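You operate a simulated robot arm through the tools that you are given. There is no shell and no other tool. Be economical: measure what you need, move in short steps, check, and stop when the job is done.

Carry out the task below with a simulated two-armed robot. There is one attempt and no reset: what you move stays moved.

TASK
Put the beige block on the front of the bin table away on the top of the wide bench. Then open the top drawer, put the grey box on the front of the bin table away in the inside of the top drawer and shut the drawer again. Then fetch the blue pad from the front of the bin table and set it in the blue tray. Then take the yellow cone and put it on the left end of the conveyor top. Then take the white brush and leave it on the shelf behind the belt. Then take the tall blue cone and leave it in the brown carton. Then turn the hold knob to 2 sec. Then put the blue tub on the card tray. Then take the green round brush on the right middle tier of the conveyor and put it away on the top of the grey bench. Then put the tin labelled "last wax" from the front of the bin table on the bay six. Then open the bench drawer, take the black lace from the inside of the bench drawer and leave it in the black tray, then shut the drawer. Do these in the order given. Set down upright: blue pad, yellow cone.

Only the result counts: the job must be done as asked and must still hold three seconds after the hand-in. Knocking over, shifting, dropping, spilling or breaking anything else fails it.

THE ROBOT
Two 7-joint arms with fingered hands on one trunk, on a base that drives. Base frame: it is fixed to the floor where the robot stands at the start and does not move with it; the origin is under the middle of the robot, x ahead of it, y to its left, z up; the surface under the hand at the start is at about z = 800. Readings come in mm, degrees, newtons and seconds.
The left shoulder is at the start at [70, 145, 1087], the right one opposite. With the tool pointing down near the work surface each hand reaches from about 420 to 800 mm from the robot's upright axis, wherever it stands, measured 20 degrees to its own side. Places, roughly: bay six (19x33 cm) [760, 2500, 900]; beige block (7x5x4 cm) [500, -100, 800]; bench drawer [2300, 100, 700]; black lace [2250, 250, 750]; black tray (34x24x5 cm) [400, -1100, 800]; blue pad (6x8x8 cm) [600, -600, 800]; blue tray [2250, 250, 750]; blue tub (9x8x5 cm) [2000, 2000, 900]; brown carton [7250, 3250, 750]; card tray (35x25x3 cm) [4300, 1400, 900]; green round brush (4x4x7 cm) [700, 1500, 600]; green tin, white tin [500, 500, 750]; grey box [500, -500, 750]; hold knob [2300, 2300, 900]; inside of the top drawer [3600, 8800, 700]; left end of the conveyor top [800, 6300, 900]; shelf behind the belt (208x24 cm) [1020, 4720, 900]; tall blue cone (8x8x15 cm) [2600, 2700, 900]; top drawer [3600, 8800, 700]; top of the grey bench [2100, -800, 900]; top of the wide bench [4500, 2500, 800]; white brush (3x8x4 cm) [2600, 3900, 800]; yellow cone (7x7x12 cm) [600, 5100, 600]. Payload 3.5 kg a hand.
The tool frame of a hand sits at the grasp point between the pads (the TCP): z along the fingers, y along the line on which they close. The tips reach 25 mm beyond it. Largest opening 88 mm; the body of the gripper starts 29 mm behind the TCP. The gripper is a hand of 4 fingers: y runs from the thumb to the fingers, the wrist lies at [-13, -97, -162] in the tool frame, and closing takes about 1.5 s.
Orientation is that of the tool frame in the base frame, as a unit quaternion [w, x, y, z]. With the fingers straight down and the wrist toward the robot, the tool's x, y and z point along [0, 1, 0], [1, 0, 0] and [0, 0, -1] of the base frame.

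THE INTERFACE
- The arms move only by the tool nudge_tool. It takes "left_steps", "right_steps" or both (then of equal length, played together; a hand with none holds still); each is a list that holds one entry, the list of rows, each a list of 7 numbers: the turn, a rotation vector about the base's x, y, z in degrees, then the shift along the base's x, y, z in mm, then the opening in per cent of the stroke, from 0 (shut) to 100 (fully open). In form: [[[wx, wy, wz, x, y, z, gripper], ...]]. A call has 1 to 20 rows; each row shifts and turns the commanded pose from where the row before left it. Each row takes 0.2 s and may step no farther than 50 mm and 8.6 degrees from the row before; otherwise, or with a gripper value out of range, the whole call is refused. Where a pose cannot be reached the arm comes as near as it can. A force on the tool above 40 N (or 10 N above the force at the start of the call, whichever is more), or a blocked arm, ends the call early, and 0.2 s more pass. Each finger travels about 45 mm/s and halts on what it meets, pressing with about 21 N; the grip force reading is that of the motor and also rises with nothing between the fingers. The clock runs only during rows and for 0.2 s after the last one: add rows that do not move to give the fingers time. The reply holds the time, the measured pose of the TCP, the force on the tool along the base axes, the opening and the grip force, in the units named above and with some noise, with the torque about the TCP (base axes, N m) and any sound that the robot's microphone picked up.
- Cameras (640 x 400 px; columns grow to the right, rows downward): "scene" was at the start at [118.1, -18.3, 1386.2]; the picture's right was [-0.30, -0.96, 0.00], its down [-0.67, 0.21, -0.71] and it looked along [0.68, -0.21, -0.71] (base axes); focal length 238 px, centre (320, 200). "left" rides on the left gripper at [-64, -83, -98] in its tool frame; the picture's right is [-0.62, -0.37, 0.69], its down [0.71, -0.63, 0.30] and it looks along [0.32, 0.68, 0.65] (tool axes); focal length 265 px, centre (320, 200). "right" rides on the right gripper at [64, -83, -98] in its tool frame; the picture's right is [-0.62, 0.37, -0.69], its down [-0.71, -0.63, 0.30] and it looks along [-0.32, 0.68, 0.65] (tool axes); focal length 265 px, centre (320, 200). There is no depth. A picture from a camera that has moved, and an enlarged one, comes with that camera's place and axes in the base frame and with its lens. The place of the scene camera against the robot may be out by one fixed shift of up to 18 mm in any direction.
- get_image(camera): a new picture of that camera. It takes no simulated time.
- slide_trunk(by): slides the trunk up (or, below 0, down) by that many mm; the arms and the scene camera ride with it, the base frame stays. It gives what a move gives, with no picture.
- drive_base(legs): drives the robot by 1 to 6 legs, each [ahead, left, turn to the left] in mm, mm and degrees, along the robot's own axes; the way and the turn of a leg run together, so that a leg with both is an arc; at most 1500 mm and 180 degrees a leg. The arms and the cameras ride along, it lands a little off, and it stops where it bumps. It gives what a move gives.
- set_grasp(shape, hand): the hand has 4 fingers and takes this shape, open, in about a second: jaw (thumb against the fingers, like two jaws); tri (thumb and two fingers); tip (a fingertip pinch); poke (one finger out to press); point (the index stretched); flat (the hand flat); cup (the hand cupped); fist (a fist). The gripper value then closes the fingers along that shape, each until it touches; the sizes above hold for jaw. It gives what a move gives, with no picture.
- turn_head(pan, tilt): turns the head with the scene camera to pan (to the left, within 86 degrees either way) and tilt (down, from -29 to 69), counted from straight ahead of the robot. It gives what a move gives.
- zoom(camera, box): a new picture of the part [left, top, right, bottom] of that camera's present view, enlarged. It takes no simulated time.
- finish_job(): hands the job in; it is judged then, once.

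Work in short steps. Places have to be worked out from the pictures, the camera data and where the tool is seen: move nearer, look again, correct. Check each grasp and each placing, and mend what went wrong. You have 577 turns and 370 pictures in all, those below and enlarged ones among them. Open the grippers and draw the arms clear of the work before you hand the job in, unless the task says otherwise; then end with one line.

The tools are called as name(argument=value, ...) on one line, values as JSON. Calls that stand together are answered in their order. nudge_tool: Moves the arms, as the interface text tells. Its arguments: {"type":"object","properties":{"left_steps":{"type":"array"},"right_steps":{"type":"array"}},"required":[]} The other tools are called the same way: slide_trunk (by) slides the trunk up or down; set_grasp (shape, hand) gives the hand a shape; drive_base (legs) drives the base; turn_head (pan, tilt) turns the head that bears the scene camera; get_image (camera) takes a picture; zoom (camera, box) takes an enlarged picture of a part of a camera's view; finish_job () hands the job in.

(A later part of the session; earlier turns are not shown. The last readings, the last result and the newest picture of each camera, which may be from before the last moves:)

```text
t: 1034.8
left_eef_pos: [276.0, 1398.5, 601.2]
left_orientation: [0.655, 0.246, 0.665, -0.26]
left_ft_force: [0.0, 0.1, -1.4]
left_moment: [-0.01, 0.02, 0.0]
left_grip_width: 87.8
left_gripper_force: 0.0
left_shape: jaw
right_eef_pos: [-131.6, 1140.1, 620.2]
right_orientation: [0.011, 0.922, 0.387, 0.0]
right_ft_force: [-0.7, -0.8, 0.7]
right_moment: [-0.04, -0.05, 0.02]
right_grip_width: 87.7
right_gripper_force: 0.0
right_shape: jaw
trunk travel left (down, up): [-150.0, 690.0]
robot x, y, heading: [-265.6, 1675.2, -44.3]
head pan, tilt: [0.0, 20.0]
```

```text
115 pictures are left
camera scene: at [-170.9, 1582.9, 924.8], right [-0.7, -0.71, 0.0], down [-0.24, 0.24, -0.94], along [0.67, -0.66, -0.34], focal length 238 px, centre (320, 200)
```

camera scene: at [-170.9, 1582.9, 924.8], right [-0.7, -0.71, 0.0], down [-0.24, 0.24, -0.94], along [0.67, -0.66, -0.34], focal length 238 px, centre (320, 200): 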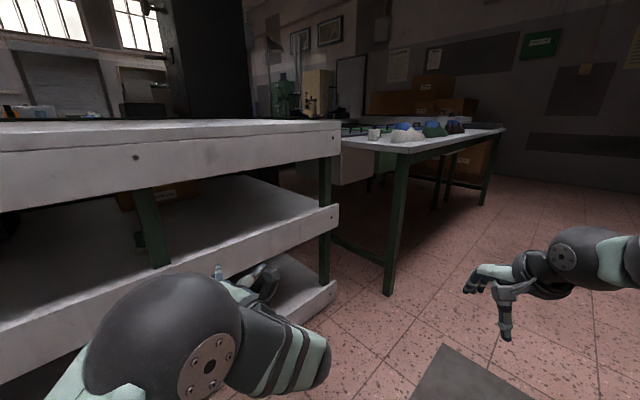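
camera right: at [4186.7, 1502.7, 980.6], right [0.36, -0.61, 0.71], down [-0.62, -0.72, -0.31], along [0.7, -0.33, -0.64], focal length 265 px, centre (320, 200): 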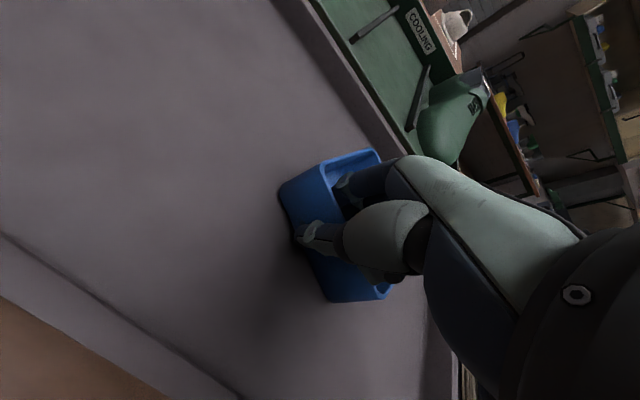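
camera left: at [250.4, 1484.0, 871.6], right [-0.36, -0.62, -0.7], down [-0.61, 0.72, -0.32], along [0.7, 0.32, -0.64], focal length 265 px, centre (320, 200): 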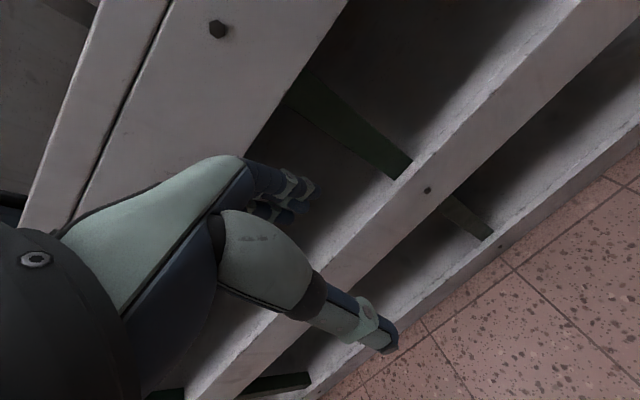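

I add 8° of yaw and move to the start of the angled approach line.

nudge_tool(left_steps=[[[0, 0, -8, 0, 0, 0, 85], [0, 0, 0, 0, 0, 0, 85]]])

drive_base(legs=[[-90, 348, 0]])

turn_head(pan=15, tilt=25)

get_image(camera="scene")

get_image(camera="left")

```text
t: 1035.4
left_eef_pos: [278.0, 1398.1, 601.9]
left_orientation: [0.637, 0.292, 0.645, -0.304]
left_ft_force: [0.1, -0.1, -0.4]
left_moment: [0.0, 0.02, -0.01]
left_grip_width: 75.3
left_gripper_force: 0.2
left_shape: jaw
right_eef_pos: [-132.2, 1140.6, 619.0]
right_orientation: [0.011, 0.923, 0.385, -0.001]
right_ft_force: [-0.6, -0.4, -0.2]
right_moment: [0.0, -0.02, -0.02]
right_grip_width: 87.9
right_gripper_force: 0.0
right_shape: jaw
trunk travel left (down, up): [-150.0, 690.0]
robot x, y, heading: [-262.9, 1676.4, -44.6]
head pan, tilt: [0.0, 20.0]
```

```text
t: 1037.7
left_eef_pos: [456.0, 1711.0, 601.8]
left_orientation: [0.636, 0.29, 0.647, -0.304]
left_ft_force: [-0.3, -0.7, 0.7]
left_moment: [-0.01, 0.01, 0.01]
left_grip_width: 74.9
left_gripper_force: 0.0
left_shape: jaw
right_eef_pos: [48.0, 1450.5, 619.9]
right_orientation: [0.011, 0.922, 0.387, 0.0]
right_ft_force: [0.0, 0.1, 0.8]
right_moment: [-0.01, -0.03, 0.03]
right_grip_width: 88.1
right_gripper_force: 0.1
right_shape: jaw
trunk travel left (down, up): [-150.0, 690.0]
robot x, y, heading: [-86.6, 1987.7, -44.3]
head pan, tilt: [0.0, 20.0]
```

```text
t: 1038.4
left_eef_pos: [454.5, 1709.4, 602.1]
left_orientation: [0.637, 0.291, 0.647, -0.303]
left_ft_force: [0.2, -0.3, -1.2]
left_moment: [0.02, -0.03, 0.03]
left_grip_width: 75.2
left_gripper_force: 0.1
left_shape: jaw
right_eef_pos: [47.1, 1451.0, 620.0]
right_orientation: [0.011, 0.922, 0.387, 0.0]
right_ft_force: [-0.3, -0.6, -0.8]
right_moment: [0.02, -0.01, 0.01]
right_grip_width: 87.8
right_gripper_force: 0.0
right_shape: jaw
trunk travel left (down, up): [-150.0, 690.0]
robot x, y, heading: [-82.4, 1988.3, -44.6]
head pan, tilt: [15.0, 25.0]
```

```text
114 pictures are left
camera scene: at [21.5, 1913.5, 916.7], right [-0.49, -0.87, 0.0], down [-0.37, 0.21, -0.91], along [0.79, -0.45, -0.42], focal length 238 px, centre (320, 200)
```

scene: 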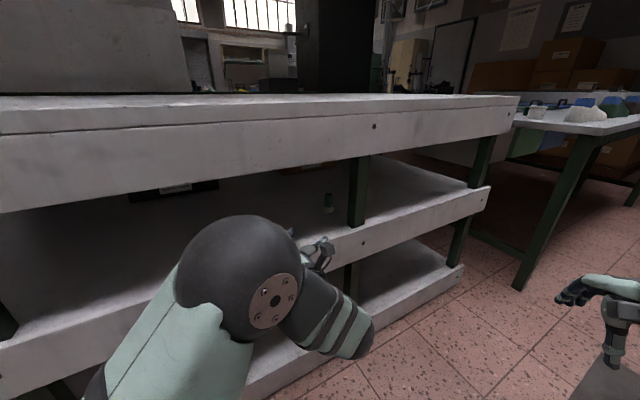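

```text
113 pictures are left
camera left: at [329.9, 1731.4, 668.6], right [0.18, -0.76, 0.62], down [-0.3, -0.65, -0.7], along [0.94, -0.06, -0.34], focal length 265 px, centre (320, 200)
```

left: 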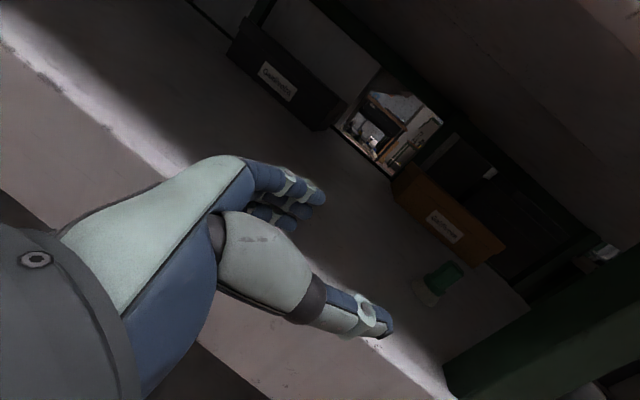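

Brush is at about [600,1556] by the hand camera, post edge at y≈1555. I narrow the opening to ~62 mm and advance 150 mm along the approach line.

nudge_tool(left_steps=[[[0, 0, 0, 0, 0, 0, 70], [0, 0, 0, 0, 0, 0, 70]]])

drive_base(legs=[[145, -5, 0]])

get_image(camera="left")

zoom(camera="scene", box=[240, 150, 420, 270])

```text
t: 1039.0
left_eef_pos: [456.4, 1708.8, 602.6]
left_orientation: [0.637, 0.29, 0.647, -0.304]
left_ft_force: [-0.1, 0.1, 0.6]
left_moment: [-0.03, 0.0, 0.0]
left_grip_width: 62.1
left_gripper_force: 0.0
left_shape: jaw
right_eef_pos: [48.2, 1451.0, 620.0]
right_orientation: [0.011, 0.922, 0.386, -0.001]
right_ft_force: [1.0, 1.4, 0.6]
right_moment: [-0.03, -0.03, 0.02]
right_grip_width: 87.8
right_gripper_force: 0.0
right_shape: jaw
trunk travel left (down, up): [-150.0, 690.0]
robot x, y, heading: [-80.3, 1989.6, -44.4]
head pan, tilt: [15.0, 25.0]
```

```text
t: 1040.4
left_eef_pos: [556.5, 1604.0, 601.8]
left_orientation: [0.636, 0.291, 0.647, -0.304]
left_ft_force: [-0.3, 0.0, -0.2]
left_moment: [0.01, 0.0, -0.03]
left_grip_width: 62.1
left_gripper_force: 0.0
left_shape: jaw
right_eef_pos: [147.6, 1345.1, 619.3]
right_orientation: [0.01, 0.922, 0.387, 0.0]
right_ft_force: [0.0, -0.1, -0.1]
right_moment: [0.0, -0.02, -0.01]
right_grip_width: 87.7
right_gripper_force: 0.0
right_shape: jaw
trunk travel left (down, up): [-150.0, 690.0]
robot x, y, heading: [18.1, 1883.3, -44.2]
head pan, tilt: [15.0, 25.0]
```

```text
112 pictures are left
camera left: at [430.8, 1625.3, 668.5], right [0.18, -0.76, 0.62], down [-0.3, -0.65, -0.7], along [0.94, -0.06, -0.34], focal length 265 px, centre (320, 200)
```

left: 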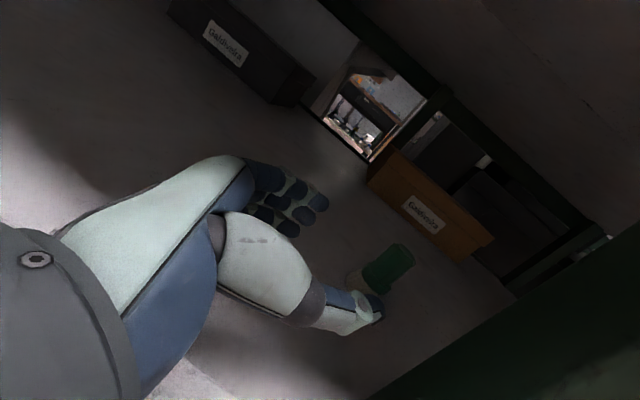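

```text
3.33 times, centred on (330, 210) of scene
camera zoom: at [122.6, 1807.4, 916.6], right [-0.49, -0.87, 0.0], down [-0.37, 0.21, -0.91], along [0.79, -0.45, -0.42], focal length 792 px, centre (287, 167)
```

zoom: 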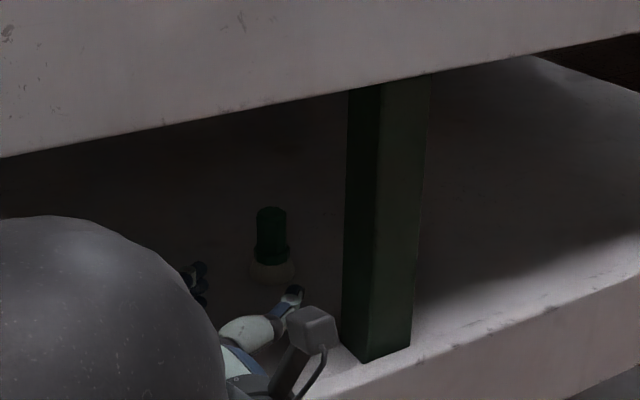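

The brush lies on the hand's axis about 75 mm ahead. I advance 60 mm more and check.

drive_base(legs=[[60, -6, 0]])

get_image(camera="left")

zoom(camera="scene", box=[240, 150, 420, 270])

```text
t: 1041.4
left_eef_pos: [594.9, 1558.4, 601.2]
left_orientation: [0.636, 0.29, 0.648, -0.304]
left_ft_force: [-0.2, 0.1, -0.3]
left_moment: [0.01, 0.01, -0.02]
left_grip_width: 61.8
left_gripper_force: 0.0
left_shape: jaw
right_eef_pos: [185.3, 1299.5, 620.5]
right_orientation: [0.01, 0.922, 0.386, -0.001]
right_ft_force: [-0.2, -0.2, 0.0]
right_moment: [0.03, 0.02, -0.03]
right_grip_width: 87.9
right_gripper_force: 0.0
right_shape: jaw
trunk travel left (down, up): [-150.0, 690.0]
robot x, y, heading: [56.0, 1832.5, -44.9]
head pan, tilt: [15.0, 25.0]
```

```text
110 pictures are left
camera left: at [468.9, 1579.6, 668.5], right [0.18, -0.76, 0.62], down [-0.3, -0.65, -0.7], along [0.94, -0.06, -0.34], focal length 265 px, centre (320, 200)
```

left: 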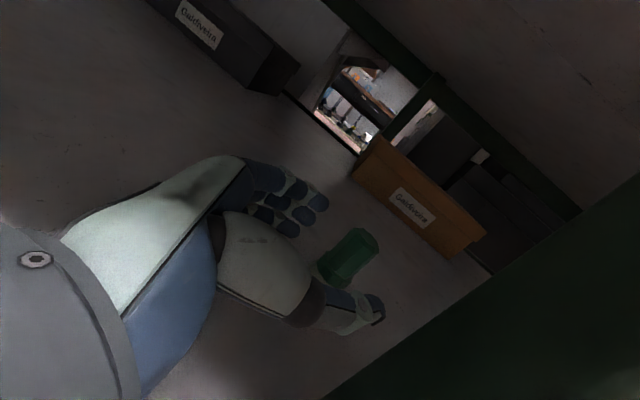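

```text
3.33 times, centred on (330, 210) of scene
camera zoom: at [160.7, 1761.7, 916.6], right [-0.49, -0.87, 0.0], down [-0.37, 0.21, -0.91], along [0.79, -0.45, -0.42], focal length 792 px, centre (287, 167)
```

zoom: 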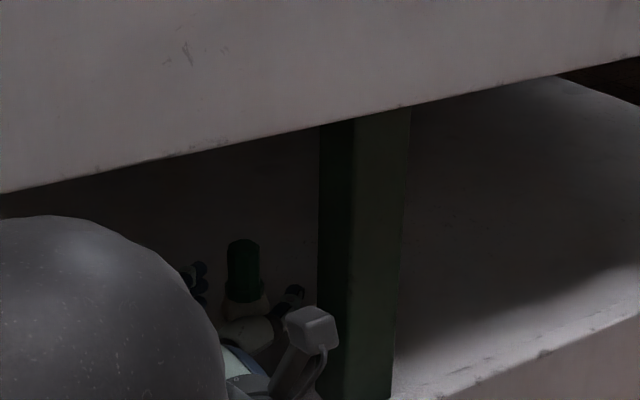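

The brush is nearly enclosed, but the hand's camera is close to the post. I yaw the hand 12° more to the right and advance the last 22 mm with the arm.

nudge_tool(left_steps=[[[0, 0, -6, 0, 2, 0, 70], [0, 0, -6, 0, 2, 0, 70], [0, 0, 0, 6, -9, 0, 70], [0, 0, 0, 7, -10, 0, 70]]])

get_image(camera="left")

zoom(camera="scene", box=[240, 150, 420, 270])

```text
t: 1042.4
left_eef_pos: [606.6, 1542.1, 601.9]
left_orientation: [0.601, 0.358, 0.612, -0.369]
left_ft_force: [0.9, -0.5, 0.1]
left_moment: [0.01, 0.0, 0.02]
left_grip_width: 61.9
left_gripper_force: 0.0
left_shape: jaw
right_eef_pos: [186.1, 1299.8, 620.3]
right_orientation: [0.011, 0.922, 0.387, 0.0]
right_ft_force: [-1.1, -0.6, -0.8]
right_moment: [-0.01, -0.02, 0.01]
right_grip_width: 87.8
right_gripper_force: 0.0
right_shape: jaw
trunk travel left (down, up): [-150.0, 690.0]
robot x, y, heading: [52.6, 1837.7, -44.7]
head pan, tilt: [15.0, 25.0]
```

```text
108 pictures are left
camera left: at [488.5, 1590.1, 669.7], right [0.02, -0.78, 0.62], down [-0.43, -0.57, -0.7], along [0.9, -0.25, -0.34], focal length 265 px, centre (320, 200)
```

left: 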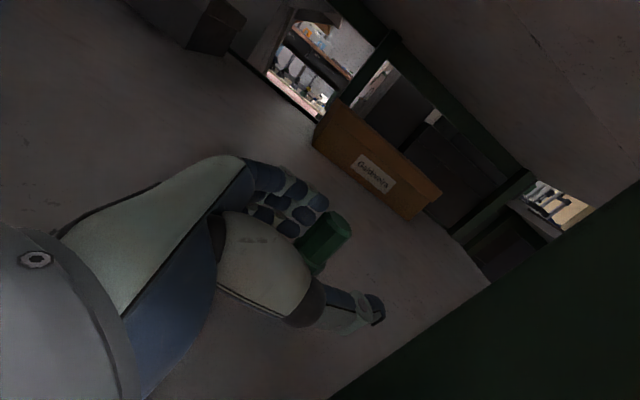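

```text
3.33 times, centred on (330, 210) of scene
camera zoom: at [160.6, 1761.9, 916.7], right [-0.49, -0.87, 0.0], down [-0.37, 0.21, -0.91], along [0.79, -0.45, -0.42], focal length 792 px, centre (287, 167)
```

zoom: 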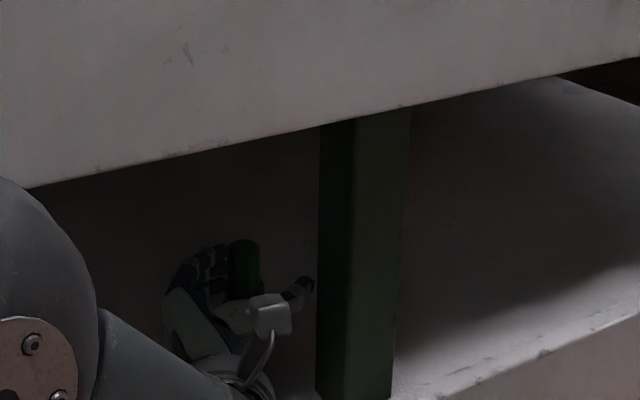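

The brush is now right at the grasp point. I close.

nudge_tool(left_steps=[[[0, 0, 0, 0, 0, 0, 40], [0, 0, 0, 0, 0, 0, 20], [0, 0, 0, 0, 0, 0, 0], [0, 0, 0, 0, 0, 0, 0], [0, 0, 0, 0, 0, 0, 0], [0, 0, 0, 0, 0, 0, 0]]])

get_image(camera="left")

```text
t: 1043.8
left_eef_pos: [607.9, 1544.4, 602.6]
left_orientation: [0.601, 0.356, 0.612, -0.369]
left_ft_force: [-1.1, 0.4, 0.4]
left_moment: [-0.01, 0.0, 0.01]
left_grip_width: 0.2
left_gripper_force: 21.0
left_shape: jaw
right_eef_pos: [186.0, 1299.7, 618.4]
right_orientation: [0.011, 0.922, 0.387, 0.0]
right_ft_force: [0.1, -0.2, -0.3]
right_moment: [0.01, -0.02, 0.02]
right_grip_width: 88.2
right_gripper_force: 0.1
right_shape: jaw
trunk travel left (down, up): [-150.0, 690.0]
robot x, y, heading: [55.8, 1835.6, -44.3]
head pan, tilt: [15.0, 25.0]
```

```text
106 pictures are left
camera left: at [488.4, 1590.2, 669.8], right [0.02, -0.78, 0.62], down [-0.43, -0.57, -0.7], along [0.9, -0.25, -0.34], focal length 265 px, centre (320, 200)
```

left: 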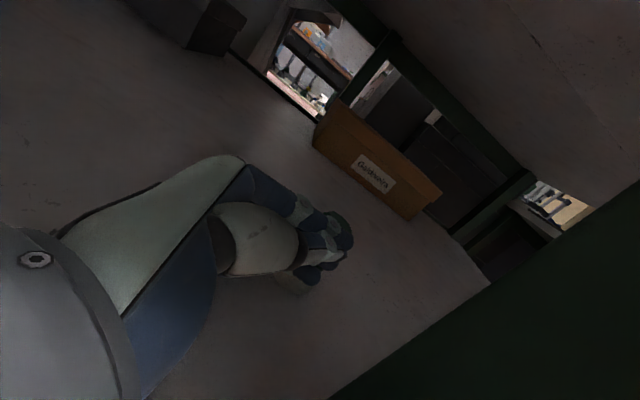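

The brush seems wrapped by the fingers. I raise the trunk 30 mm to see whether it comes along.

slide_trunk(by=30)

get_image(camera="left")

zoom(camera="scene", box=[260, 180, 380, 270])

```text
t: 1044.5
left_eef_pos: [607.1, 1543.6, 632.2]
left_orientation: [0.601, 0.357, 0.612, -0.369]
left_ft_force: [-0.6, 0.4, -0.6]
left_moment: [0.0, 0.02, 0.01]
left_grip_width: 0.1
left_gripper_force: 20.9
left_shape: jaw
right_eef_pos: [186.5, 1300.4, 649.0]
right_orientation: [0.01, 0.922, 0.386, 0.0]
right_ft_force: [0.4, -0.8, 0.1]
right_moment: [-0.01, 0.01, 0.03]
right_grip_width: 87.9
right_gripper_force: 0.0
right_shape: jaw
trunk travel left (down, up): [-180.0, 660.0]
robot x, y, heading: [53.6, 1837.4, -44.3]
head pan, tilt: [15.0, 25.0]
```

```text
105 pictures are left
camera left: at [488.5, 1590.1, 699.7], right [0.02, -0.78, 0.62], down [-0.43, -0.57, -0.7], along [0.9, -0.25, -0.34], focal length 265 px, centre (320, 200)
```

left: 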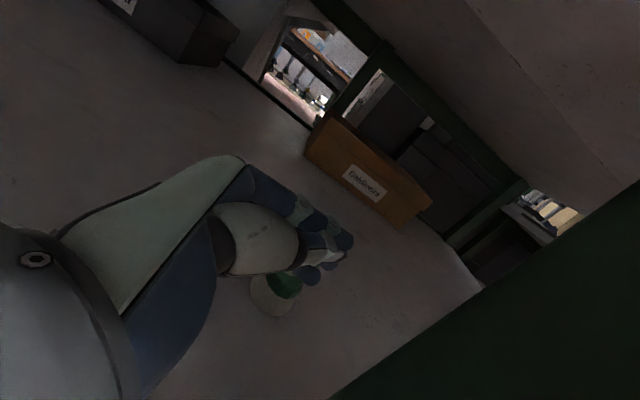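

```text
4.44 times, centred on (320, 225) of scene
camera zoom: at [160.7, 1761.8, 946.7], right [-0.49, -0.87, 0.0], down [-0.37, 0.21, -0.91], along [0.79, -0.45, -0.42], focal length 1056 px, centre (320, 89)
```

zoom: 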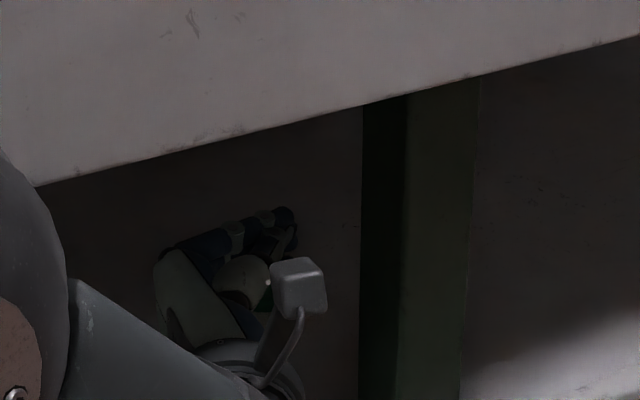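

The brush stayed standing near [628,1530], about 12 mm toward the finger side. I raise above it before opening, then re-aim.

slide_trunk(by=32)

nudge_tool(left_steps=[[[0, 0, 0, 0, 0, 0, 40], [0, 0, 0, 0, 0, 0, 75], [0, 0, 0, 0, 0, 0, 75], [0, 0, 0, 0, 0, 0, 75], [0, 0, 0, 0, 0, 0, 75]]])

get_image(camera="left")

```text
t: 1045.3
left_eef_pos: [606.6, 1542.7, 664.8]
left_orientation: [0.602, 0.357, 0.612, -0.368]
left_ft_force: [0.1, 0.3, 0.0]
left_moment: [-0.01, 0.0, -0.01]
left_grip_width: 0.0
left_gripper_force: 21.3
left_shape: jaw
right_eef_pos: [186.6, 1298.9, 681.1]
right_orientation: [0.011, 0.922, 0.387, -0.001]
right_ft_force: [-1.2, -0.4, -0.1]
right_moment: [0.01, 0.0, -0.01]
right_grip_width: 87.5
right_gripper_force: 0.2
right_shape: jaw
trunk travel left (down, up): [-212.0, 628.0]
robot x, y, heading: [53.2, 1835.5, -44.0]
head pan, tilt: [15.0, 25.0]
```

```text
t: 1046.5
left_eef_pos: [607.2, 1542.6, 665.0]
left_orientation: [0.602, 0.357, 0.612, -0.369]
left_ft_force: [-0.2, -0.7, -0.1]
left_moment: [0.0, 0.0, 0.01]
left_grip_width: 65.9
left_gripper_force: 0.0
left_shape: jaw
right_eef_pos: [185.8, 1299.1, 680.3]
right_orientation: [0.012, 0.922, 0.387, 0.0]
right_ft_force: [0.3, 0.5, 0.1]
right_moment: [-0.01, -0.01, -0.01]
right_grip_width: 87.8
right_gripper_force: 0.1
right_shape: jaw
trunk travel left (down, up): [-212.0, 628.0]
robot x, y, heading: [58.5, 1833.4, -44.6]
head pan, tilt: [15.0, 25.0]
```

```text
103 pictures are left
camera left: at [488.4, 1590.2, 731.8], right [0.02, -0.78, 0.62], down [-0.43, -0.57, -0.7], along [0.9, -0.25, -0.34], focal length 265 px, centre (320, 200)
```

left: 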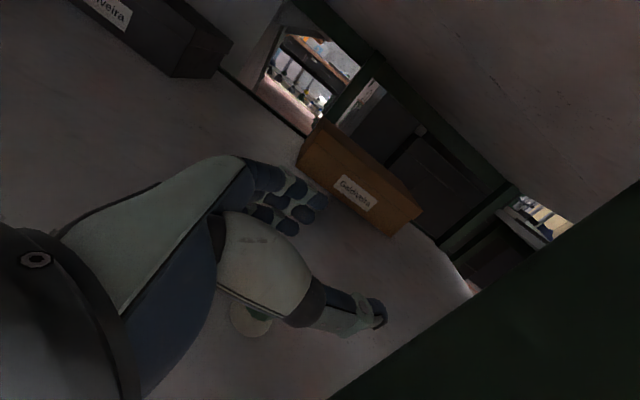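

I shift the hand 13 mm so the brush is centred between the fingers, then lower again.

nudge_tool(left_steps=[[[0, 0, 0, 7, 0, 0, 80], [0, 0, 0, 7, 0, 0, 80]]])

slide_trunk(by=-62)

get_image(camera="left")

```text
t: 1047.1
left_eef_pos: [621.6, 1542.5, 663.4]
left_orientation: [0.601, 0.357, 0.612, -0.369]
left_ft_force: [-0.5, -0.1, -0.3]
left_moment: [0.0, 0.06, 0.03]
left_grip_width: 70.1
left_gripper_force: 0.0
left_shape: jaw
right_eef_pos: [186.4, 1299.2, 680.8]
right_orientation: [0.011, 0.922, 0.386, 0.001]
right_ft_force: [0.6, -0.4, 1.3]
right_moment: [0.02, -0.01, 0.0]
right_grip_width: 87.6
right_gripper_force: 0.1
right_shape: jaw
trunk travel left (down, up): [-212.0, 628.0]
robot x, y, heading: [50.8, 1835.9, -44.5]
head pan, tilt: [15.0, 25.0]
```

```text
t: 1048.1
left_eef_pos: [619.8, 1543.2, 601.2]
left_orientation: [0.601, 0.357, 0.613, -0.369]
left_ft_force: [-0.1, 0.1, 0.6]
left_moment: [0.01, 0.0, 0.0]
left_grip_width: 70.2
left_gripper_force: 0.1
left_shape: jaw
right_eef_pos: [186.1, 1299.8, 621.0]
right_orientation: [0.011, 0.922, 0.387, 0.0]
right_ft_force: [-0.5, 0.6, -0.4]
right_moment: [-0.02, 0.0, -0.02]
right_grip_width: 87.7
right_gripper_force: 0.1
right_shape: jaw
trunk travel left (down, up): [-150.0, 690.0]
robot x, y, heading: [57.2, 1835.5, -44.6]
head pan, tilt: [15.0, 25.0]
```

```text
102 pictures are left
camera left: at [502.0, 1590.3, 669.5], right [0.02, -0.78, 0.62], down [-0.43, -0.57, -0.7], along [0.9, -0.25, -0.34], focal length 265 px, centre (320, 200)
```

left: 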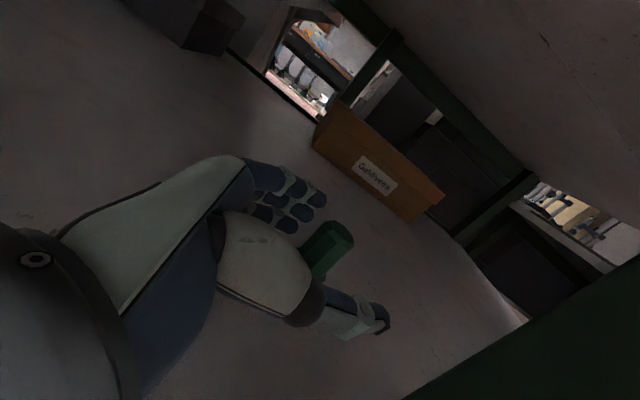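

The brush top is lower than I assumed (tier z≈537, top ≈607), so the fingers were too high. I lower 24 mm more, watching the force.

slide_trunk(by=-15)

slide_trunk(by=-9)

get_image(camera="left")

```text
t: 1048.7
left_eef_pos: [619.0, 1543.4, 603.1]
left_orientation: [0.612, 0.354, 0.603, -0.369]
left_ft_force: [-0.2, -0.1, 0.0]
left_moment: [0.01, 0.01, 0.03]
left_grip_width: 70.2
left_gripper_force: 0.0
left_shape: jaw
right_eef_pos: [184.7, 1301.1, 608.3]
right_orientation: [0.013, 0.922, 0.387, 0.003]
right_ft_force: [0.0, 0.7, -0.5]
right_moment: [0.01, 0.01, 0.04]
right_grip_width: 87.8
right_gripper_force: 0.1
right_shape: jaw
trunk travel left (down, up): [-135.0, 705.0]
robot x, y, heading: [50.3, 1837.1, -44.4]
head pan, tilt: [15.0, 25.0]
```

```text
t: 1049.3
left_eef_pos: [618.9, 1546.1, 606.6]
left_orientation: [0.623, 0.352, 0.594, -0.367]
left_ft_force: [-0.2, -0.3, -0.6]
left_moment: [-0.02, 0.0, -0.01]
left_grip_width: 70.2
left_gripper_force: 0.1
left_shape: jaw
right_eef_pos: [180.9, 1303.1, 601.4]
right_orientation: [0.016, 0.922, 0.386, 0.004]
right_ft_force: [0.1, 0.1, -0.2]
right_moment: [-0.02, 0.02, 0.03]
right_grip_width: 87.9
right_gripper_force: 0.0
right_shape: jaw
trunk travel left (down, up): [-126.0, 714.0]
robot x, y, heading: [53.3, 1839.4, -44.5]
head pan, tilt: [15.0, 25.0]
```

```text
101 pictures are left
camera left: at [497.2, 1594.2, 666.4], right [0.0, -0.76, 0.65], down [-0.39, -0.6, -0.7], along [0.92, -0.25, -0.29], focal length 265 px, centre (320, 200)
```

left: 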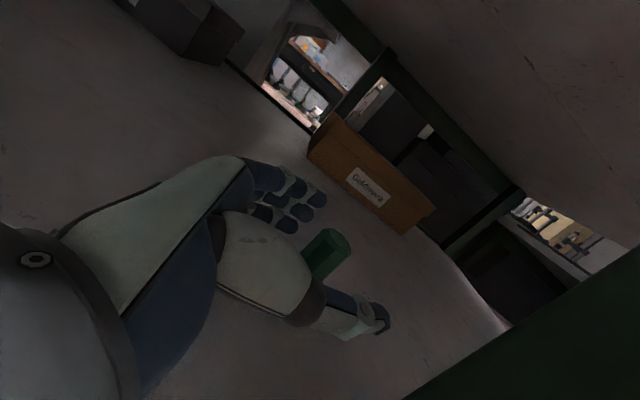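

The wrist rests on the tier's front lip. I raise back, pitch the hand 16° downward so the wrist stays higher, and then lower the fingertips.

slide_trunk(by=30)

nudge_tool(left_steps=[[[7, 3.7, 0, 0, 0, 0, 80], [7, 3.7, 0, 0, 0, 0, 80], [0, 0, 0, 0, 0, 0, 80]]])

get_image(camera="left")

```text
t: 1050.1
left_eef_pos: [619.7, 1541.3, 604.5]
left_orientation: [0.6, 0.358, 0.613, -0.369]
left_ft_force: [-0.4, -0.1, -0.7]
left_moment: [0.0, -0.03, 0.0]
left_grip_width: 70.2
left_gripper_force: 0.1
left_shape: jaw
right_eef_pos: [186.4, 1298.5, 625.1]
right_orientation: [0.011, 0.922, 0.387, 0.001]
right_ft_force: [-0.4, 0.0, -0.1]
right_moment: [0.02, 0.01, 0.0]
right_grip_width: 87.6
right_gripper_force: 0.1
right_shape: jaw
trunk travel left (down, up): [-156.0, 684.0]
robot x, y, heading: [52.9, 1837.4, -44.2]
head pan, tilt: [15.0, 25.0]
```

```text
t: 1050.9
left_eef_pos: [620.7, 1543.5, 607.7]
left_orientation: [0.513, 0.402, 0.691, -0.314]
left_ft_force: [0.2, 0.2, -0.2]
left_moment: [-0.02, 0.02, -0.01]
left_grip_width: 70.3
left_gripper_force: 0.1
left_shape: jaw
right_eef_pos: [186.5, 1298.6, 625.7]
right_orientation: [0.011, 0.922, 0.386, -0.001]
right_ft_force: [-0.3, -0.4, 0.0]
right_moment: [-0.01, 0.03, 0.01]
right_grip_width: 87.9
right_gripper_force: 0.0
right_shape: jaw
trunk travel left (down, up): [-156.0, 684.0]
robot x, y, heading: [54.6, 1837.1, -44.6]
head pan, tilt: [15.0, 25.0]
```

```text
100 pictures are left
camera left: at [512.0, 1570.9, 699.2], right [0.08, -0.91, 0.41], down [-0.52, -0.39, -0.76], along [0.85, -0.15, -0.51], focal length 265 px, centre (320, 200)
```

left: 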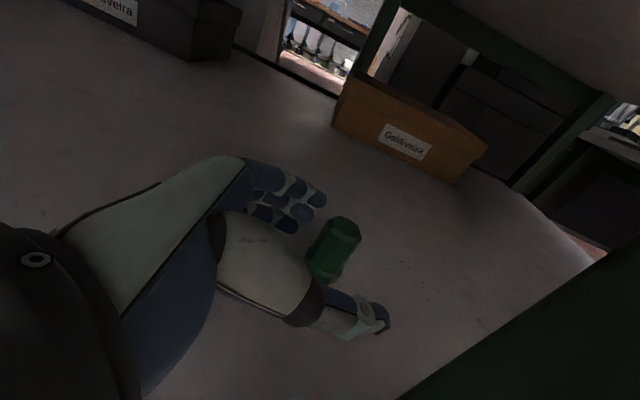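

slide_trunk(by=-28)

get_image(camera="left")

```text
t: 1051.6
left_eef_pos: [620.2, 1543.3, 580.8]
left_orientation: [0.513, 0.403, 0.69, -0.314]
left_ft_force: [0.1, 0.5, -0.2]
left_moment: [0.01, 0.01, 0.0]
left_grip_width: 70.0
left_gripper_force: 0.2
left_shape: jaw
right_eef_pos: [185.1, 1300.1, 598.2]
right_orientation: [0.012, 0.922, 0.387, 0.001]
right_ft_force: [-0.7, -0.1, -0.2]
right_moment: [-0.06, 0.0, 0.0]
right_grip_width: 88.1
right_gripper_force: 0.0
right_shape: jaw
trunk travel left (down, up): [-128.0, 712.0]
robot x, y, heading: [55.0, 1837.9, -44.2]
head pan, tilt: [15.0, 25.0]
```

```text
99 pictures are left
camera left: at [512.0, 1571.1, 671.2], right [0.08, -0.91, 0.41], down [-0.52, -0.39, -0.76], along [0.85, -0.15, -0.51], focal length 265 px, centre (320, 200)
```

left: 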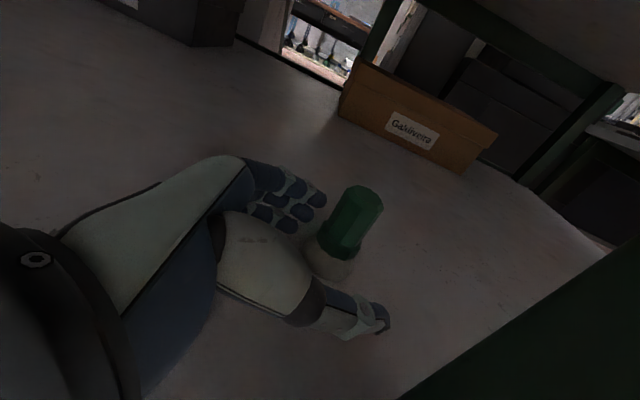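

The brush is between the fingers at the right height. I close.

nudge_tool(left_steps=[[[0, 0, 0, 0, 0, 0, 50], [0, 0, 0, 0, 0, 0, 30], [0, 0, 0, 0, 0, 0, 10], [0, 0, 0, 0, 0, 0, 0], [0, 0, 0, 0, 0, 0, 0], [0, 0, 0, 0, 0, 0, 0]]])

get_image(camera="left")

```text
t: 1053.0
left_eef_pos: [620.2, 1542.5, 579.6]
left_orientation: [0.513, 0.403, 0.69, -0.313]
left_ft_force: [0.3, 0.3, 0.4]
left_moment: [-0.02, 0.02, -0.04]
left_grip_width: 0.2
left_gripper_force: 21.1
left_shape: jaw
right_eef_pos: [186.7, 1300.3, 598.7]
right_orientation: [0.011, 0.922, 0.386, 0.0]
right_ft_force: [-0.2, 0.4, 0.4]
right_moment: [-0.02, -0.03, 0.02]
right_grip_width: 87.8
right_gripper_force: 0.1
right_shape: jaw
trunk travel left (down, up): [-128.0, 712.0]
robot x, y, heading: [52.2, 1837.9, -44.7]
head pan, tilt: [15.0, 25.0]
```

```text
98 pictures are left
camera left: at [512.0, 1571.0, 671.1], right [0.08, -0.91, 0.41], down [-0.52, -0.39, -0.76], along [0.85, -0.15, -0.51], focal length 265 px, centre (320, 200)
```

left: 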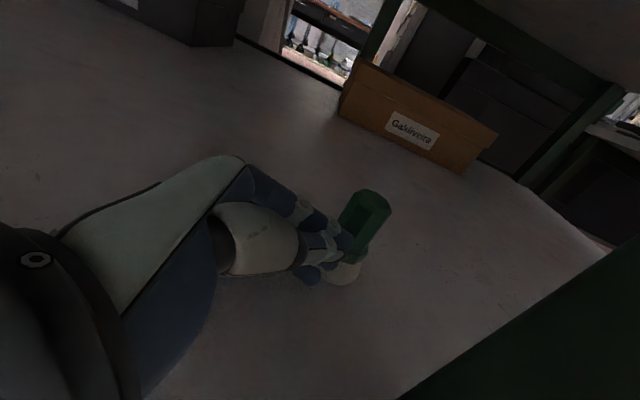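

The brush stands just beyond the fingertips, near [640,1510]. I back off a little, open, and yaw the hand further right so its camera clears the post.

nudge_tool(left_steps=[[[0, 0, 0, -8, 15, 4, 0], [0, 0, 0, -4, 8, 2, 60], [0, 0, 0, 0, 0, 0, 80], [0, 0, 0, 0, 0, 0, 80], [0, 0, 0, 0, 0, 0, 80], [0, 0, 0, 0, 0, 0, 80], [0, 0, -6, 4, 3, 0, 80], [0, 0, -6, 4, 3, 0, 80], [0, 0, -6, 4, 3, 0, 80]]])

get_image(camera="left")

```text
t: 1055.0
left_eef_pos: [620.2, 1575.5, 585.6]
left_orientation: [0.457, 0.507, 0.618, -0.39]
left_ft_force: [-1.0, 0.3, 0.1]
left_moment: [0.01, -0.01, -0.01]
left_grip_width: 70.3
left_gripper_force: 0.0
left_shape: jaw
right_eef_pos: [185.8, 1299.4, 597.6]
right_orientation: [0.012, 0.922, 0.387, 0.0]
right_ft_force: [-0.7, -0.8, 0.0]
right_moment: [0.02, 0.0, -0.02]
right_grip_width: 87.9
right_gripper_force: 0.0
right_shape: jaw
trunk travel left (down, up): [-128.0, 712.0]
robot x, y, heading: [56.7, 1836.4, -44.6]
head pan, tilt: [15.0, 25.0]
```

```text
97 pictures are left
camera left: at [526.3, 1635.3, 676.8], right [-0.2, -0.89, 0.41], down [-0.62, -0.21, -0.76], along [0.76, -0.41, -0.51], focal length 265 px, centre (320, 200)
```

left: 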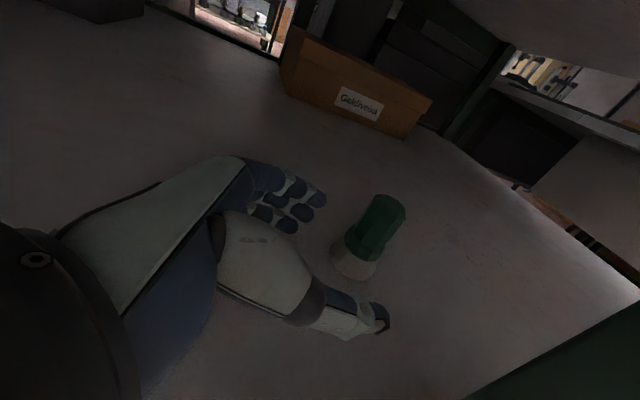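

The brush is at about [648,1515]. I shift 16 mm sideways, then advance 52 mm toward it.

nudge_tool(left_steps=[[[0, 0, 0, 16, 3, -3, 80], [0, 0, 0, 3, -17, -2, 80], [0, 0, 0, 3, -17, 0, 80], [0, 0, 0, 3, -17, 0, 80]]])

get_image(camera="left")

```text
t: 1056.0
left_eef_pos: [639.3, 1533.3, 594.6]
left_orientation: [0.465, 0.506, 0.614, -0.388]
left_ft_force: [-0.2, 0.1, -0.3]
left_moment: [0.03, 0.0, -0.02]
left_grip_width: 70.5
left_gripper_force: 0.0
left_shape: jaw
right_eef_pos: [180.3, 1303.9, 602.9]
right_orientation: [0.017, 0.921, 0.388, 0.005]
right_ft_force: [-0.2, -0.2, -0.2]
right_moment: [0.01, 0.02, 0.01]
right_grip_width: 87.9
right_gripper_force: 0.0
right_shape: jaw
trunk travel left (down, up): [-128.0, 712.0]
robot x, y, heading: [52.3, 1840.8, -44.2]
head pan, tilt: [15.0, 25.0]
```

```text
96 pictures are left
camera left: at [542.9, 1593.5, 681.9], right [-0.21, -0.89, 0.42], down [-0.6, -0.22, -0.77], along [0.77, -0.41, -0.49], focal length 265 px, centre (320, 200)
```

left: 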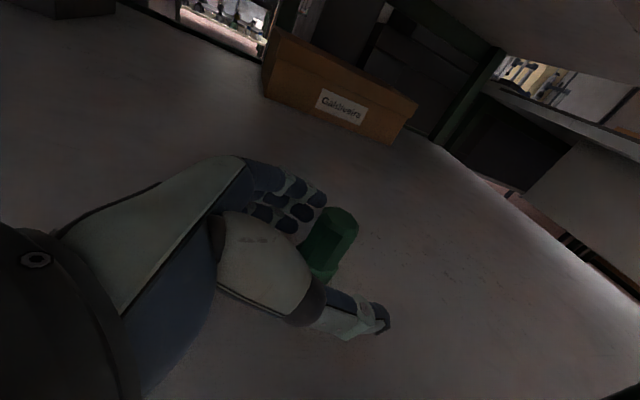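

The brush handle is between fingers and thumb. I close now.

nudge_tool(left_steps=[[[0, 0, 0, 0, 0, 0, 50], [0, 0, 0, 0, 0, 0, 30], [0, 0, 0, 0, 0, 0, 10], [0, 0, 0, 0, 0, 0, 0], [0, 0, 0, 0, 0, 0, 0], [0, 0, 0, 0, 0, 0, 0]]])

get_image(camera="left")

```text
t: 1057.4
left_eef_pos: [639.3, 1532.4, 593.8]
left_orientation: [0.466, 0.506, 0.612, -0.389]
left_ft_force: [0.4, -0.3, 1.1]
left_moment: [0.0, -0.05, 0.02]
left_grip_width: 20.0
left_gripper_force: 20.8
left_shape: jaw
right_eef_pos: [180.5, 1304.2, 603.1]
right_orientation: [0.018, 0.922, 0.386, 0.004]
right_ft_force: [-0.7, 0.8, 0.1]
right_moment: [0.01, 0.03, 0.0]
right_grip_width: 88.0
right_gripper_force: 0.0
right_shape: jaw
trunk travel left (down, up): [-128.0, 712.0]
robot x, y, heading: [54.7, 1837.7, -44.5]
head pan, tilt: [15.0, 25.0]
```

```text
95 pictures are left
camera left: at [542.6, 1593.0, 682.2], right [-0.21, -0.88, 0.42], down [-0.6, -0.22, -0.77], along [0.77, -0.41, -0.49], focal length 265 px, centre (320, 200)
```

left: 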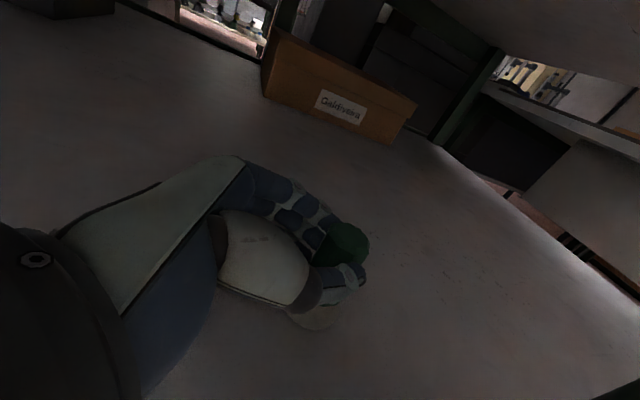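

Gripped at 20 mm. I raise the trunk 40 mm and check.

slide_trunk(by=40)

get_image(camera="left")

```text
t: 1058.2
left_eef_pos: [618.7, 1530.4, 596.8]
left_orientation: [0.43, 0.523, 0.626, -0.386]
left_ft_force: [-0.5, -0.5, -0.1]
left_moment: [0.0, -0.01, 0.0]
left_grip_width: 19.7
left_gripper_force: 21.4
left_shape: jaw
right_eef_pos: [175.6, 1301.4, 637.8]
right_orientation: [0.016, 0.923, 0.385, 0.005]
right_ft_force: [-0.8, 0.2, -0.7]
right_moment: [-0.01, -0.02, 0.01]
right_grip_width: 87.8
right_gripper_force: 0.1
right_shape: jaw
trunk travel left (down, up): [-168.0, 672.0]
robot x, y, heading: [51.1, 1838.3, -44.4]
head pan, tilt: [15.0, 25.0]
```

```text
94 pictures are left
camera left: at [528.3, 1588.1, 693.2], right [-0.22, -0.9, 0.37], down [-0.64, -0.15, -0.75], along [0.74, -0.4, -0.55], focal length 265 px, centre (320, 200)
```

left: 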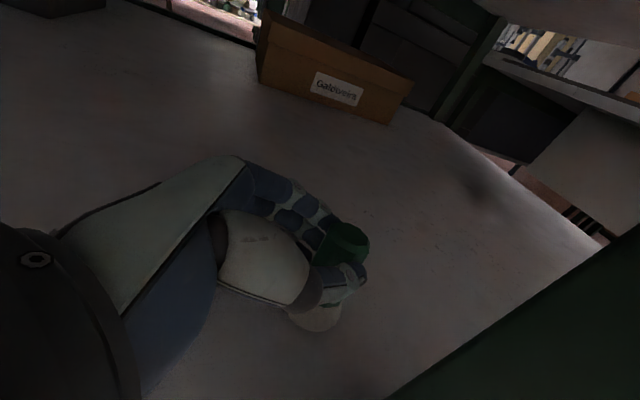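

slide_trunk(by=30)

get_image(camera="scene")

get_image(camera="left")

```text
t: 1058.9
left_eef_pos: [592.2, 1536.2, 601.2]
left_orientation: [0.389, 0.541, 0.638, -0.386]
left_ft_force: [0.1, 0.0, -1.4]
left_moment: [0.0, 0.03, 0.0]
left_grip_width: 19.5
left_gripper_force: 20.7
left_shape: jaw
right_eef_pos: [177.7, 1299.2, 670.7]
right_orientation: [0.013, 0.922, 0.386, 0.004]
right_ft_force: [-0.7, 0.0, -0.4]
right_moment: [0.01, 0.0, 0.03]
right_grip_width: 88.0
right_gripper_force: 0.1
right_shape: jaw
trunk travel left (down, up): [-198.0, 642.0]
robot x, y, heading: [55.6, 1836.1, -44.5]
head pan, tilt: [15.0, 25.0]
stopped: the arm was blocked; the commanded pose is now the measured one
```

```text
93 pictures are left
camera scene: at [149.2, 1762.0, 969.2], right [-0.49, -0.87, 0.0], down [-0.36, 0.21, -0.91], along [0.79, -0.45, -0.41], focal length 238 px, centre (320, 200)
```

scene: 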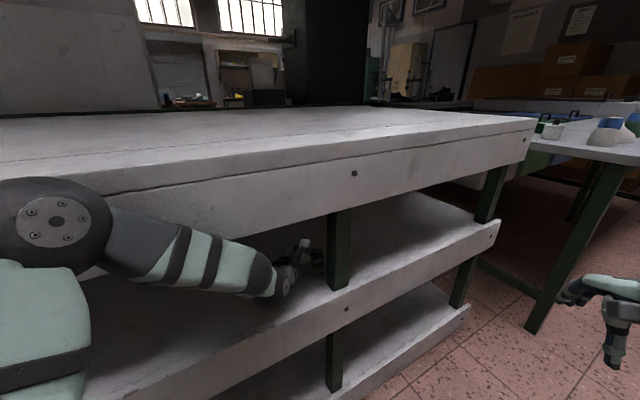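

```text
92 pictures are left
camera left: at [508.9, 1591.5, 705.1], right [-0.24, -0.92, 0.32], down [-0.68, -0.07, -0.73], along [0.69, -0.39, -0.61], focal length 265 px, centre (320, 200)
```

left: 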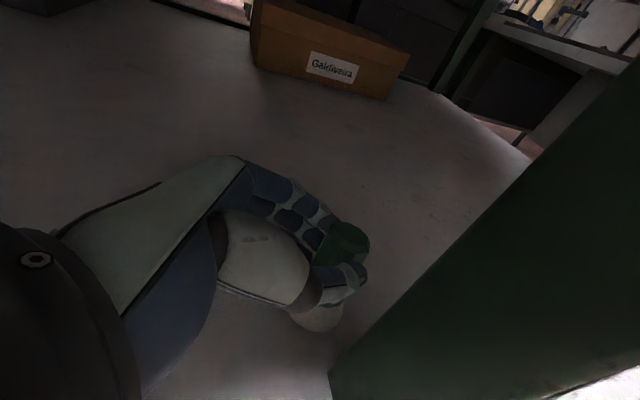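

The forearm is pressing against the conveyor's apron from below. I lower the trunk a little, then slide the arm left away from the post and straight out.

slide_trunk(by=-20)

drive_base(legs=[[-84, 86, 0]])

get_image(camera="left")

```text
t: 1059.6
left_eef_pos: [596.8, 1536.3, 588.0]
left_orientation: [0.402, 0.538, 0.631, -0.389]
left_ft_force: [0.0, 5.8, 35.6]
left_moment: [-0.6, -0.32, -0.01]
left_grip_width: 21.6
left_gripper_force: 21.4
left_shape: jaw
right_eef_pos: [177.4, 1299.4, 651.8]
right_orientation: [0.014, 0.922, 0.386, 0.005]
right_ft_force: [-0.1, 0.1, 0.0]
right_moment: [0.0, -0.02, 0.02]
right_grip_width: 87.9
right_gripper_force: 0.1
right_shape: jaw
trunk travel left (down, up): [-178.0, 662.0]
robot x, y, heading: [50.9, 1839.0, -44.6]
head pan, tilt: [15.0, 25.0]
```

```text
t: 1061.0
left_eef_pos: [592.1, 1658.1, 576.3]
left_orientation: [0.387, 0.542, 0.638, -0.386]
left_ft_force: [0.1, -0.1, 0.6]
left_moment: [-0.02, 0.02, 0.01]
left_grip_width: 17.8
left_gripper_force: 20.6
left_shape: jaw
right_eef_pos: [177.9, 1421.9, 647.9]
right_orientation: [0.011, 0.923, 0.385, 0.003]
right_ft_force: [0.4, 0.2, -0.2]
right_moment: [0.0, 0.02, -0.02]
right_grip_width: 87.8
right_gripper_force: 0.1
right_shape: jaw
trunk travel left (down, up): [-178.0, 662.0]
robot x, y, heading: [47.5, 1957.5, -44.5]
head pan, tilt: [15.0, 25.0]
stopped in leg 1: the robot was blocked; the commanded pose is now the measured one
```

```text
91 pictures are left
camera left: at [508.9, 1712.7, 680.1], right [-0.24, -0.92, 0.31], down [-0.68, -0.07, -0.73], along [0.69, -0.39, -0.61], focal length 265 px, centre (320, 200)
```

left: 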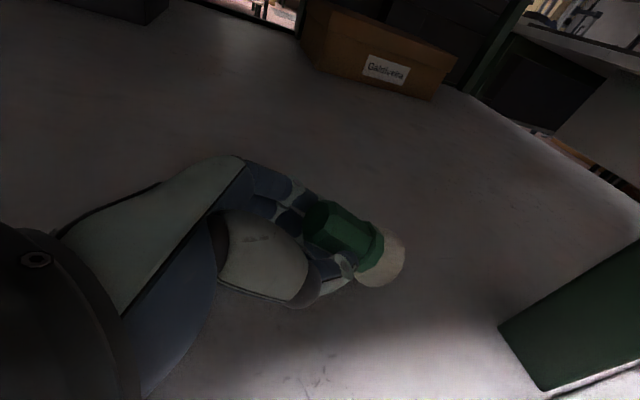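

The brush swivelled in the grip but is still held; its attitude doesn't matter. I raise slightly and back straight out of the tier.

slide_trunk(by=12)

drive_base(legs=[[-130, -128, 0]])

get_image(camera="left")

```text
t: 1061.6
left_eef_pos: [592.4, 1659.7, 588.1]
left_orientation: [0.388, 0.541, 0.64, -0.385]
left_ft_force: [0.4, -0.1, -0.6]
left_moment: [-0.02, 0.0, 0.02]
left_grip_width: 18.2
left_gripper_force: 21.0
left_shape: jaw
right_eef_pos: [177.6, 1422.3, 661.2]
right_orientation: [0.012, 0.922, 0.386, 0.002]
right_ft_force: [0.8, -0.5, 0.0]
right_moment: [-0.03, -0.01, -0.03]
right_grip_width: 87.8
right_gripper_force: 0.0
right_shape: jaw
trunk travel left (down, up): [-190.0, 650.0]
robot x, y, heading: [48.2, 1957.1, -44.4]
head pan, tilt: [15.0, 25.0]
```

```text
t: 1063.1
left_eef_pos: [411.0, 1659.7, 583.6]
left_orientation: [0.384, 0.541, 0.64, -0.387]
left_ft_force: [0.6, 1.2, -0.3]
left_moment: [0.01, -0.04, -0.02]
left_grip_width: 17.9
left_gripper_force: 21.4
left_shape: jaw
right_eef_pos: [-3.0, 1423.3, 659.5]
right_orientation: [0.011, 0.923, 0.386, 0.001]
right_ft_force: [-0.1, -0.2, -0.6]
right_moment: [0.02, 0.0, -0.04]
right_grip_width: 88.0
right_gripper_force: 0.1
right_shape: jaw
trunk travel left (down, up): [-190.0, 650.0]
robot x, y, heading: [-135.7, 1958.5, -44.5]
head pan, tilt: [15.0, 25.0]
```

```text
90 pictures are left
camera left: at [329.5, 1714.1, 688.6], right [-0.24, -0.92, 0.31], down [-0.69, -0.07, -0.72], along [0.69, -0.39, -0.61], focal length 265 px, centre (320, 200)
```

left: 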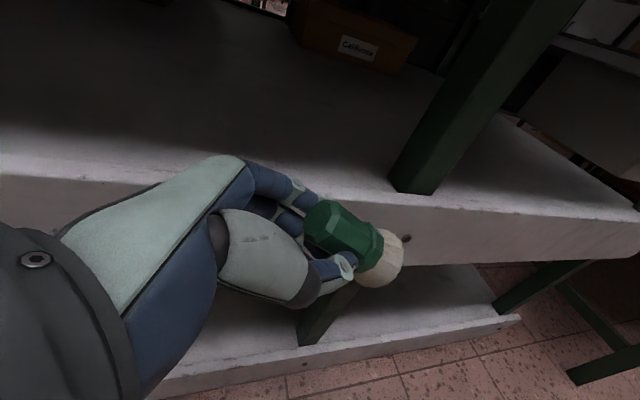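

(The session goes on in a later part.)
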